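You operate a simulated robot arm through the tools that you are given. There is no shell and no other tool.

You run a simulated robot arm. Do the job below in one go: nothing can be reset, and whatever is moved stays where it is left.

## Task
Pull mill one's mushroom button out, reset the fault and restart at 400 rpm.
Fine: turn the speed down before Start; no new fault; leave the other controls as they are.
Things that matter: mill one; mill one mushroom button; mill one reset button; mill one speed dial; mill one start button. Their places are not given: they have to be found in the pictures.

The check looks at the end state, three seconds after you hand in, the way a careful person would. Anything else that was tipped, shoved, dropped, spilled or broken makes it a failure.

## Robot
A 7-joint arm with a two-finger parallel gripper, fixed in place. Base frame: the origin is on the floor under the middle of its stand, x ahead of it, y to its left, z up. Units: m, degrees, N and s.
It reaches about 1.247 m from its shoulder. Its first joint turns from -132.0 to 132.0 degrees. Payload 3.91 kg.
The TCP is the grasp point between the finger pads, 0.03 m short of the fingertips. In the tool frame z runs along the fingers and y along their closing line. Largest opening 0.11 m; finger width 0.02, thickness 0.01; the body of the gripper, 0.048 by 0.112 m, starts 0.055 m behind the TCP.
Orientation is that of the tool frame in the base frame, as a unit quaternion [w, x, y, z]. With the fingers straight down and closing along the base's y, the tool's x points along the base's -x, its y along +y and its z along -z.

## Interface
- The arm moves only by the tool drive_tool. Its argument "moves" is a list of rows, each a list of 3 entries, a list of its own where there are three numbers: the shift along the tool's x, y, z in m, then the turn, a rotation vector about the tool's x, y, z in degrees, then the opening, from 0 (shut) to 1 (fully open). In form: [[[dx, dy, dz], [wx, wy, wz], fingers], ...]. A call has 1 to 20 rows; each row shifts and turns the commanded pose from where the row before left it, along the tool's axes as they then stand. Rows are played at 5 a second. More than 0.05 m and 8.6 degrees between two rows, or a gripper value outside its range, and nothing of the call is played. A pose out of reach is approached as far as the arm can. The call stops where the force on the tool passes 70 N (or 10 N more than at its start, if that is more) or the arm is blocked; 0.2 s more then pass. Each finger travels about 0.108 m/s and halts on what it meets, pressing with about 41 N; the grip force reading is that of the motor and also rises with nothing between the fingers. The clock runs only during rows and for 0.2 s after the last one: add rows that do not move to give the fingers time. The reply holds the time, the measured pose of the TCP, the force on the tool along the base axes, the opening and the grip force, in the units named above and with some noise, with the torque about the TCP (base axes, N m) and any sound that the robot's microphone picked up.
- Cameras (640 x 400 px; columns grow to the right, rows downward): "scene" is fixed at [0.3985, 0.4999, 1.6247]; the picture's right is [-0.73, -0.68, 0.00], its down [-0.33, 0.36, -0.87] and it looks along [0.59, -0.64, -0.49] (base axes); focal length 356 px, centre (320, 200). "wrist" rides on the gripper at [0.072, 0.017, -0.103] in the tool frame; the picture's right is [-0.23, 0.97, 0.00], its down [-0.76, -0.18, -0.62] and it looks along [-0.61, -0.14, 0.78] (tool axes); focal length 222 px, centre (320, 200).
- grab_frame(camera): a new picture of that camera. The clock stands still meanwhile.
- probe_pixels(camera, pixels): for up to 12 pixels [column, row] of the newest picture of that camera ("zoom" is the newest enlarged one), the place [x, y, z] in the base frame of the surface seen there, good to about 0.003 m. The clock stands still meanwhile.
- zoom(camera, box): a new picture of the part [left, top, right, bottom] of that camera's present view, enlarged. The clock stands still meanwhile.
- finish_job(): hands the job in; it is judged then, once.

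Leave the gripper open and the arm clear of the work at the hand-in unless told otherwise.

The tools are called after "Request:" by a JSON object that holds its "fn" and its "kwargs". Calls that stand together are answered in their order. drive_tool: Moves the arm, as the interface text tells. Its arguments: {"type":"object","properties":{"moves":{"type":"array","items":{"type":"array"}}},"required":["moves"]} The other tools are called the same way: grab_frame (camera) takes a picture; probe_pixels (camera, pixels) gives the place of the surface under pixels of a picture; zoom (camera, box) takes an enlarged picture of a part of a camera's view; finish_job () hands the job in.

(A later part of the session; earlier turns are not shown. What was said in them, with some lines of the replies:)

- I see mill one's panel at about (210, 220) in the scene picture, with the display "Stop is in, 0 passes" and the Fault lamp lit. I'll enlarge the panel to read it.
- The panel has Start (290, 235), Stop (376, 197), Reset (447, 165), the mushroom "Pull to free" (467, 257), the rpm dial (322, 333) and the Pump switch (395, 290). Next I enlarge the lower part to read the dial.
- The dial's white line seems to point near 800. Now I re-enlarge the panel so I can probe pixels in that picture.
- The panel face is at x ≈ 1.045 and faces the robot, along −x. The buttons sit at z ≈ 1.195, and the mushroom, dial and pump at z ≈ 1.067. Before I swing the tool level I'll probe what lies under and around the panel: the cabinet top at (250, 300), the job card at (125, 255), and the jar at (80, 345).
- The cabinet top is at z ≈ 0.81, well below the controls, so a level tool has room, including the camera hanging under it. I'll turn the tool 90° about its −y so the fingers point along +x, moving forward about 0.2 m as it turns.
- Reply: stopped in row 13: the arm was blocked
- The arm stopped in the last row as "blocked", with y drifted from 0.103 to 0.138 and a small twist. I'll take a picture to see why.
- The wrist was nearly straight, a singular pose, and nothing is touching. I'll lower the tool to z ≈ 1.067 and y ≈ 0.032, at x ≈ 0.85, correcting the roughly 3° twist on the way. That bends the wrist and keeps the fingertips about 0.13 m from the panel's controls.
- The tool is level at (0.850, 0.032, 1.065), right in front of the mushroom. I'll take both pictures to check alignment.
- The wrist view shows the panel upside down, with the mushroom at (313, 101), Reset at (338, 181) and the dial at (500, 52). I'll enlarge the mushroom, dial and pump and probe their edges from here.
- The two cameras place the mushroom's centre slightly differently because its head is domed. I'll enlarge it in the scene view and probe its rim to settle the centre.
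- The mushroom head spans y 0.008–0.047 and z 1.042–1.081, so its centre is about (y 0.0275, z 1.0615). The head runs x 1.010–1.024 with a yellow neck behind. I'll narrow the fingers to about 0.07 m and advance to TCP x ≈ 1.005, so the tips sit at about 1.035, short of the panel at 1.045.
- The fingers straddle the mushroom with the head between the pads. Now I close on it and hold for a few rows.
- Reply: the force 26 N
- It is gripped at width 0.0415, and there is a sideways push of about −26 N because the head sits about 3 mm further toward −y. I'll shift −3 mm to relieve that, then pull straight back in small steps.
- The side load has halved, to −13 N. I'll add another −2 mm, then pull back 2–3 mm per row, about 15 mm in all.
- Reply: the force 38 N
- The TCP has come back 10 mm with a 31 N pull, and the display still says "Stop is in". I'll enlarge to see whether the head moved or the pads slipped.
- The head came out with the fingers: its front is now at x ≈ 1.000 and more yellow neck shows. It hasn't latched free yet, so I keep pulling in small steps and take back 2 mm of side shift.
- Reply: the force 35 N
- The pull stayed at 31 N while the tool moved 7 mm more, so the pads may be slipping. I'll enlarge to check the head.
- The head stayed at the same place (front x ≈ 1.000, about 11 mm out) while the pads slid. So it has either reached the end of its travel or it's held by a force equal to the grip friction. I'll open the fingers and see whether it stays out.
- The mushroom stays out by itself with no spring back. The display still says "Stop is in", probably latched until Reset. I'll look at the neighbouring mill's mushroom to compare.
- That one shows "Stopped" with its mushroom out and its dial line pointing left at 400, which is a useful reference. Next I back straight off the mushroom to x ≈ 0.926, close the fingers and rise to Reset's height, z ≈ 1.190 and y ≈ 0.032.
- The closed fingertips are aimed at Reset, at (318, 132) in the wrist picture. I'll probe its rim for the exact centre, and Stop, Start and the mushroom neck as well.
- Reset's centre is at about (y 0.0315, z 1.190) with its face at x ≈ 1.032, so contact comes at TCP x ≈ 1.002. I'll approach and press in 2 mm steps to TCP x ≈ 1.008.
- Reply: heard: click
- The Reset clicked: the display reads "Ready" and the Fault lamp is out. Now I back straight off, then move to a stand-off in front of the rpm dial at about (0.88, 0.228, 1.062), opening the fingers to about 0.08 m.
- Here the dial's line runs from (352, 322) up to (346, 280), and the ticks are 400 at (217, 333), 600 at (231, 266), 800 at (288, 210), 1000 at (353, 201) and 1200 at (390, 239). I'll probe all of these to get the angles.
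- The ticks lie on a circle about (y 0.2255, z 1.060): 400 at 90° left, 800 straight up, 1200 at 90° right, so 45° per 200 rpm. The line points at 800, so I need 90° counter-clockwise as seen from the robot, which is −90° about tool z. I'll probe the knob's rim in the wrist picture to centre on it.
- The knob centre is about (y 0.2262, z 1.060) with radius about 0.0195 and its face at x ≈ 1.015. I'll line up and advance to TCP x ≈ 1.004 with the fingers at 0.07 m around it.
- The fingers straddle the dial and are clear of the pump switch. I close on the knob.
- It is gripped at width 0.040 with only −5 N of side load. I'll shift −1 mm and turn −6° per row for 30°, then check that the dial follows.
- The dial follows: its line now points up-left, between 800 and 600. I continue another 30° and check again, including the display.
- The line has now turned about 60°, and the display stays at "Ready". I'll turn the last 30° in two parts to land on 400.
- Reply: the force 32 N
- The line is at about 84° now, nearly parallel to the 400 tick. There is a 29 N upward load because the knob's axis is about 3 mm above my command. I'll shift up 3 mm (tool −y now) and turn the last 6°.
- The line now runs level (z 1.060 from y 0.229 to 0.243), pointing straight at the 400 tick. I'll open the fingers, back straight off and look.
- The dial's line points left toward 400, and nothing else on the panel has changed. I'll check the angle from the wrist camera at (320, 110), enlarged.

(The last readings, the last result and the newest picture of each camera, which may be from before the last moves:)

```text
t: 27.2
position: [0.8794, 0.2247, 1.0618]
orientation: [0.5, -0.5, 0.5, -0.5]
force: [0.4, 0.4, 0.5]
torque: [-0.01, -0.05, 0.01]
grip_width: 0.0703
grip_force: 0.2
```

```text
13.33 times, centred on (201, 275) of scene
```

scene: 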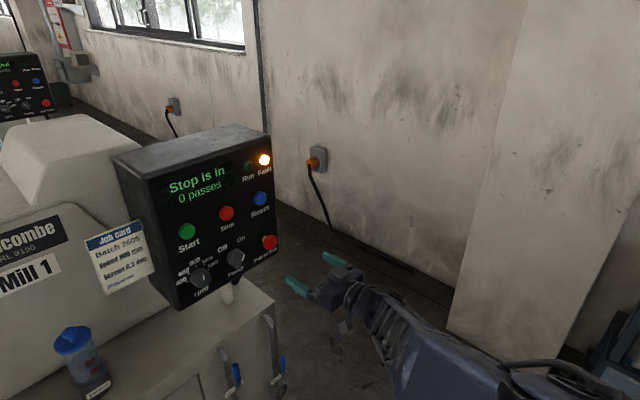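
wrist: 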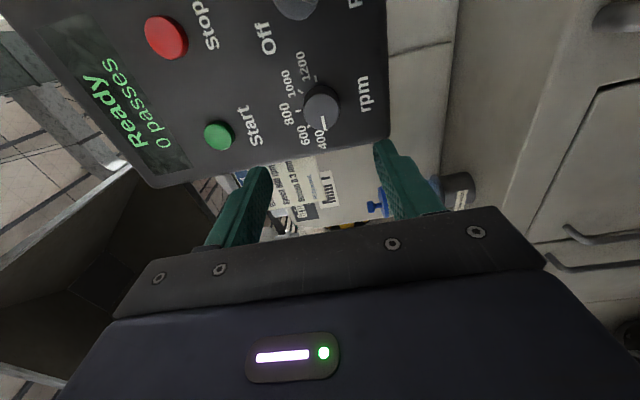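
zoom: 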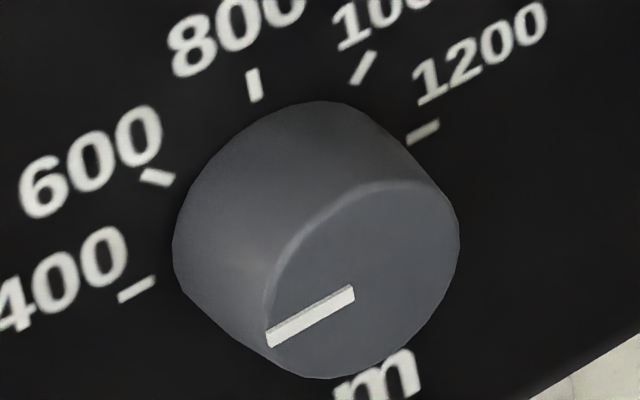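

The line is parallel to the 400 tick within about a degree. Now for Start: I close the fingers and rise to z ≈ 1.190 and y ≈ 0.230, staying at x ≈ 0.88, then go forward to x ≈ 0.957 and check the aim.

Request:
{"fn": "drive_tool", "kwargs": {"moves": [[[0, -0.03, 0], [0, 0, 0], 0.3], [[-0.002, -0.035, 0], [0, 0, 0], 0], [[-0.002, -0.035, 0], [0, 0, 0], 0], [[-0.002, -0.028, 0], [0, 0, 0], 0], [[0, 0, 0.03], [0, 0, 0], 0], [[0, 0, 0.03], [0, 0, 0], 0], [[0, 0, 0.018], [0, 0, 0], 0], [[0, 0, 0], [0, 0, 0], 0]]}}

Request:
{"fn": "grab_frame", "kwargs": {"camera": "wrist"}}

Request:
{"fn": "zoom", "kwargs": {"camera": "scene", "box": [150, 200, 230, 250]}}

```text
t: 29.0
position: [0.9568, 0.2304, 1.1898]
orientation: [-0.5, 0.501, -0.5, 0.499]
force: [-0.1, -0.6, 0.3]
torque: [0.02, 0.02, 0.02]
grip_width: 0.0
grip_force: 37.5
```

```text
taken
```

wrist: 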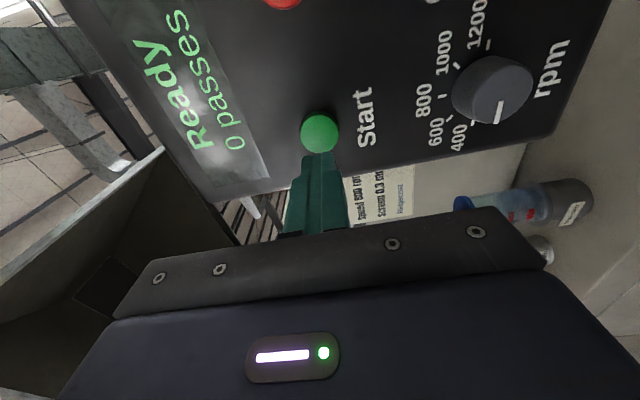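

```text
8.00 times, centred on (190, 225) of scene
```

zoom: 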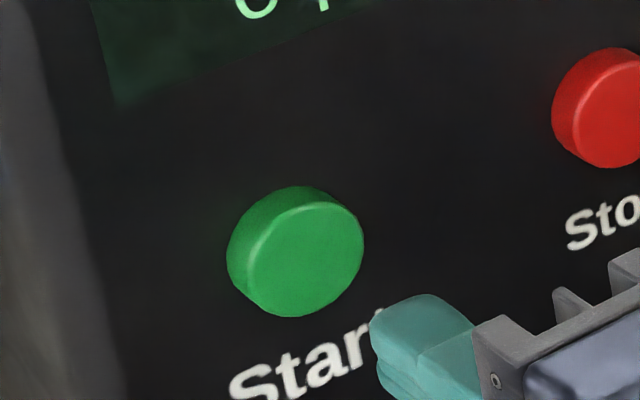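

The fingertips are lined up with Start, at (320, 133) in the wrist picture. I'll probe its face to confirm the centre.

Request:
{"fn": "probe_pixels", "kwargs": {"camera": "zoom", "pixels": [[303, 260], [255, 280], [355, 240], [315, 212], [295, 310]]}}

Request:
{"fn": "probe_pixels", "kwargs": {"camera": "wrist", "pixels": [[320, 133], [304, 135], [335, 132], [318, 118], [321, 148]]}}

```text
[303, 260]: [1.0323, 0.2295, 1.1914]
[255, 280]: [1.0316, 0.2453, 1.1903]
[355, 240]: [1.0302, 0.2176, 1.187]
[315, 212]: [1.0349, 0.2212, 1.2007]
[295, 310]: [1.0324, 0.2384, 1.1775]
```

```text
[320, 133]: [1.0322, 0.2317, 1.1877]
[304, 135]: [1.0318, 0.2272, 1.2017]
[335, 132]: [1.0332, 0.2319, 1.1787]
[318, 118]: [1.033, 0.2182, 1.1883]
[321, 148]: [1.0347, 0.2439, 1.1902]
```

Start's centre is at about (y 0.231, z 1.189), matching the tool at (0.2304, 1.1898), with its face at x ≈ 1.032. I press it just as I did Reset, to TCP x ≈ 1.008.

Request:
{"fn": "drive_tool", "kwargs": {"moves": [[[0, 0, 0.03], [0, 0, 0], 0], [[0, 0, 0.01], [0, 0, 0], 0], [[0, 0, 0.004], [0, 0, 0], 0], [[0, 0, 0.002], [0, 0, 0], 0], [[0, 0, 0.002], [0, 0, 0], 0], [[0, 0, 0.002], [0, 0, 0], 0]]}}

Request:
{"fn": "zoom", "kwargs": {"camera": "scene", "box": [110, 120, 290, 310]}}

```text
t: 30.4
position: [1.0074, 0.2299, 1.1907]
orientation: [0.5, -0.5, 0.5, -0.5]
force: [-3.3, -0.6, 0.3]
torque: [0.0, -0.02, -0.05]
grip_width: 0.0
grip_force: 38.2
heard: click
```

```text
2.11 times, centred on (200, 215) of scene
```

zoom: 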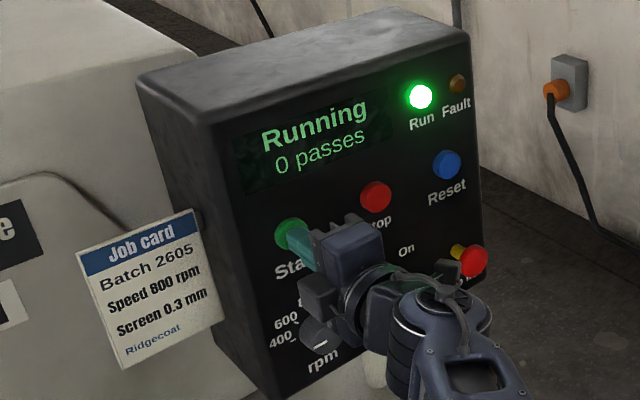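

The Start clicked: the display reads "Running" with the Run lamp green and the Fault lamp dark. I'll back straight out along −x to about x = 0.78, then open the gripper once clear.

Request:
{"fn": "drive_tool", "kwargs": {"moves": [[[0, 0, -0.01], [0, 0, 0], 0], [[0, 0, -0.03], [0, 0, 0], 0], [[0, 0, -0.04], [0, 0, 0], 0], [[0, 0, -0.04], [0, 0, 0], 0], [[0, 0, -0.04], [0, 0, 0], 0.3], [[0, 0, -0.04], [0, 0, 0], 0.6], [[0, 0, -0.03], [0, 0, 0], 1], [[0, 0, 0], [0, 0, 0], 1], [[0, 0, 0], [0, 0, 0], 1]]}}

Request:
{"fn": "zoom", "kwargs": {"camera": "scene", "box": [110, 120, 290, 310]}}

Request:
{"fn": "grab_frame", "kwargs": {"camera": "scene"}}

```text
t: 32.4
position: [0.7762, 0.23, 1.1901]
orientation: [0.5, -0.5, 0.5, -0.5]
force: [-0.4, 1.1, -0.8]
torque: [-0.03, 0.0, -0.01]
grip_width: 0.11
grip_force: 0.0
```

```text
2.11 times, centred on (200, 215) of scene
```

zoom: 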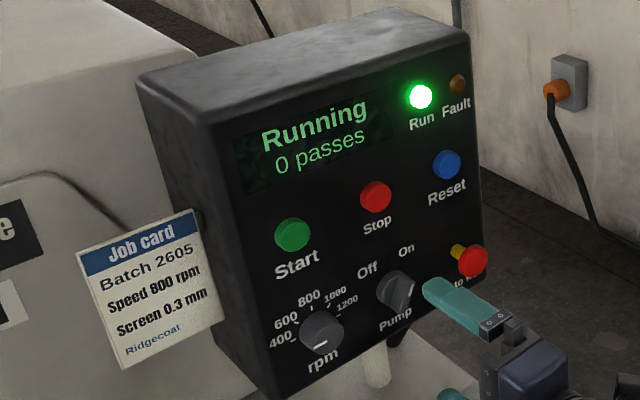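

```text
taken
```

scene: 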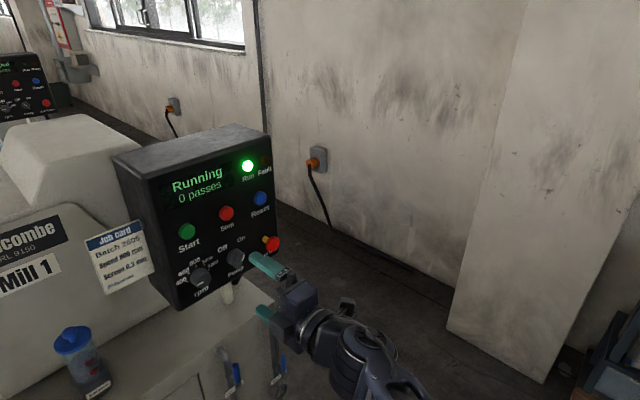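

The mill is running, the dial is on 400, the pump switch is unchanged, and the arm is clear with the gripper open. I'll back off a little more and wait a few seconds to be sure no fault appears.

Request:
{"fn": "drive_tool", "kwargs": {"moves": [[[0, 0, -0.02], [0, 0, 0], 1], [[0, 0, -0.02], [0, 0, 0], 1], [[0, 0, 0], [0, 0, 0], 1], [[0, 0, 0], [0, 0, 0], 1], [[0, 0, 0], [0, 0, 0], 1], [[0, 0, 0], [0, 0, 0], 1], [[0, 0, 0], [0, 0, 0], 1], [[0, 0, 0], [0, 0, 0], 1], [[0, 0, 0], [0, 0, 0], 1], [[0, 0, 0], [0, 0, 0], 1], [[0, 0, 0], [0, 0, 0], 1], [[0, 0, 0], [0, 0, 0], 1], [[0, 0, 0], [0, 0, 0], 1], [[0, 0, 0], [0, 0, 0], 1], [[0, 0, 0], [0, 0, 0], 1], [[0, 0, 0], [0, 0, 0], 1]]}}

Request:
{"fn": "zoom", "kwargs": {"camera": "scene", "box": [110, 120, 290, 310]}}

Request:
{"fn": "zoom", "kwargs": {"camera": "scene", "box": [170, 225, 290, 300]}}

```text
t: 35.8
position: [0.7383, 0.23, 1.1901]
orientation: [-0.5, 0.5, -0.5, 0.5]
force: [0.3, -0.6, 0.3]
torque: [-0.02, 0.0, 0.01]
grip_width: 0.1099
grip_force: 0.0
```

```text
2.11 times, centred on (200, 215) of scene
```

zoom: 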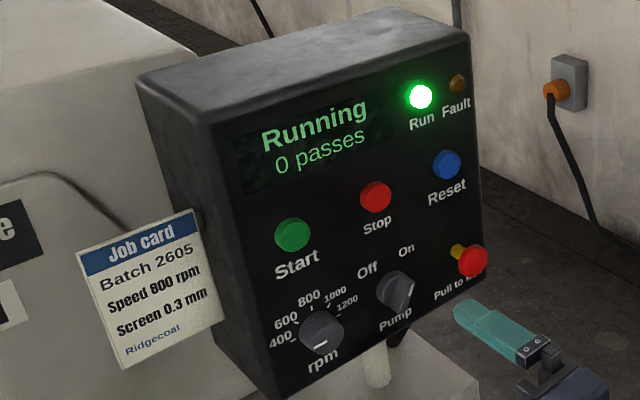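

```text
5.33 times, centred on (230, 262) of scene
```

zoom: 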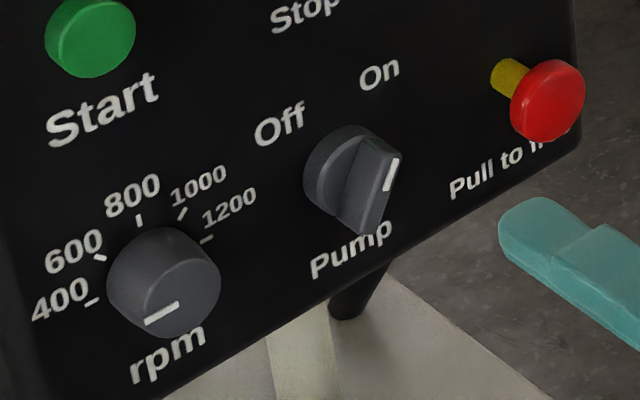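

After more than three further seconds the display still reads "Running" with the Run lamp lit and no fault. The dial is on 400, the mushroom is out, the pump is as it was, and the arm is clear with the gripper open. I'm handing the job in.

Request:
{"fn": "finish_job", "kwargs": {}}

```text
The job is handed in.
```

Mill one is running again with its speed dial at 400 rpm. The display reads "Running", the Run lamp is green and the Fault lamp is off.

- **Mushroom button:** I pulled it out about 11 mm and it stays out. The display kept showing "Stop is in" until I pressed Reset.
- **Reset:** One press cleared the fault and the display changed to "Ready".
- **Speed:** I turned the dial down from 800 to 400 before pressing Start. Its line matches the 400 tick to within about a degree; the display shows no rpm figure to check it against.
- **Start:** One press started the mill, and no new fault had appeared about five seconds later.

I left the pump switch and the Stop button alone. The arm is backed off from the panel with the gripper open.

The job card beside the panel lists 800 rpm for batch 2605; I set 400 as you asked.
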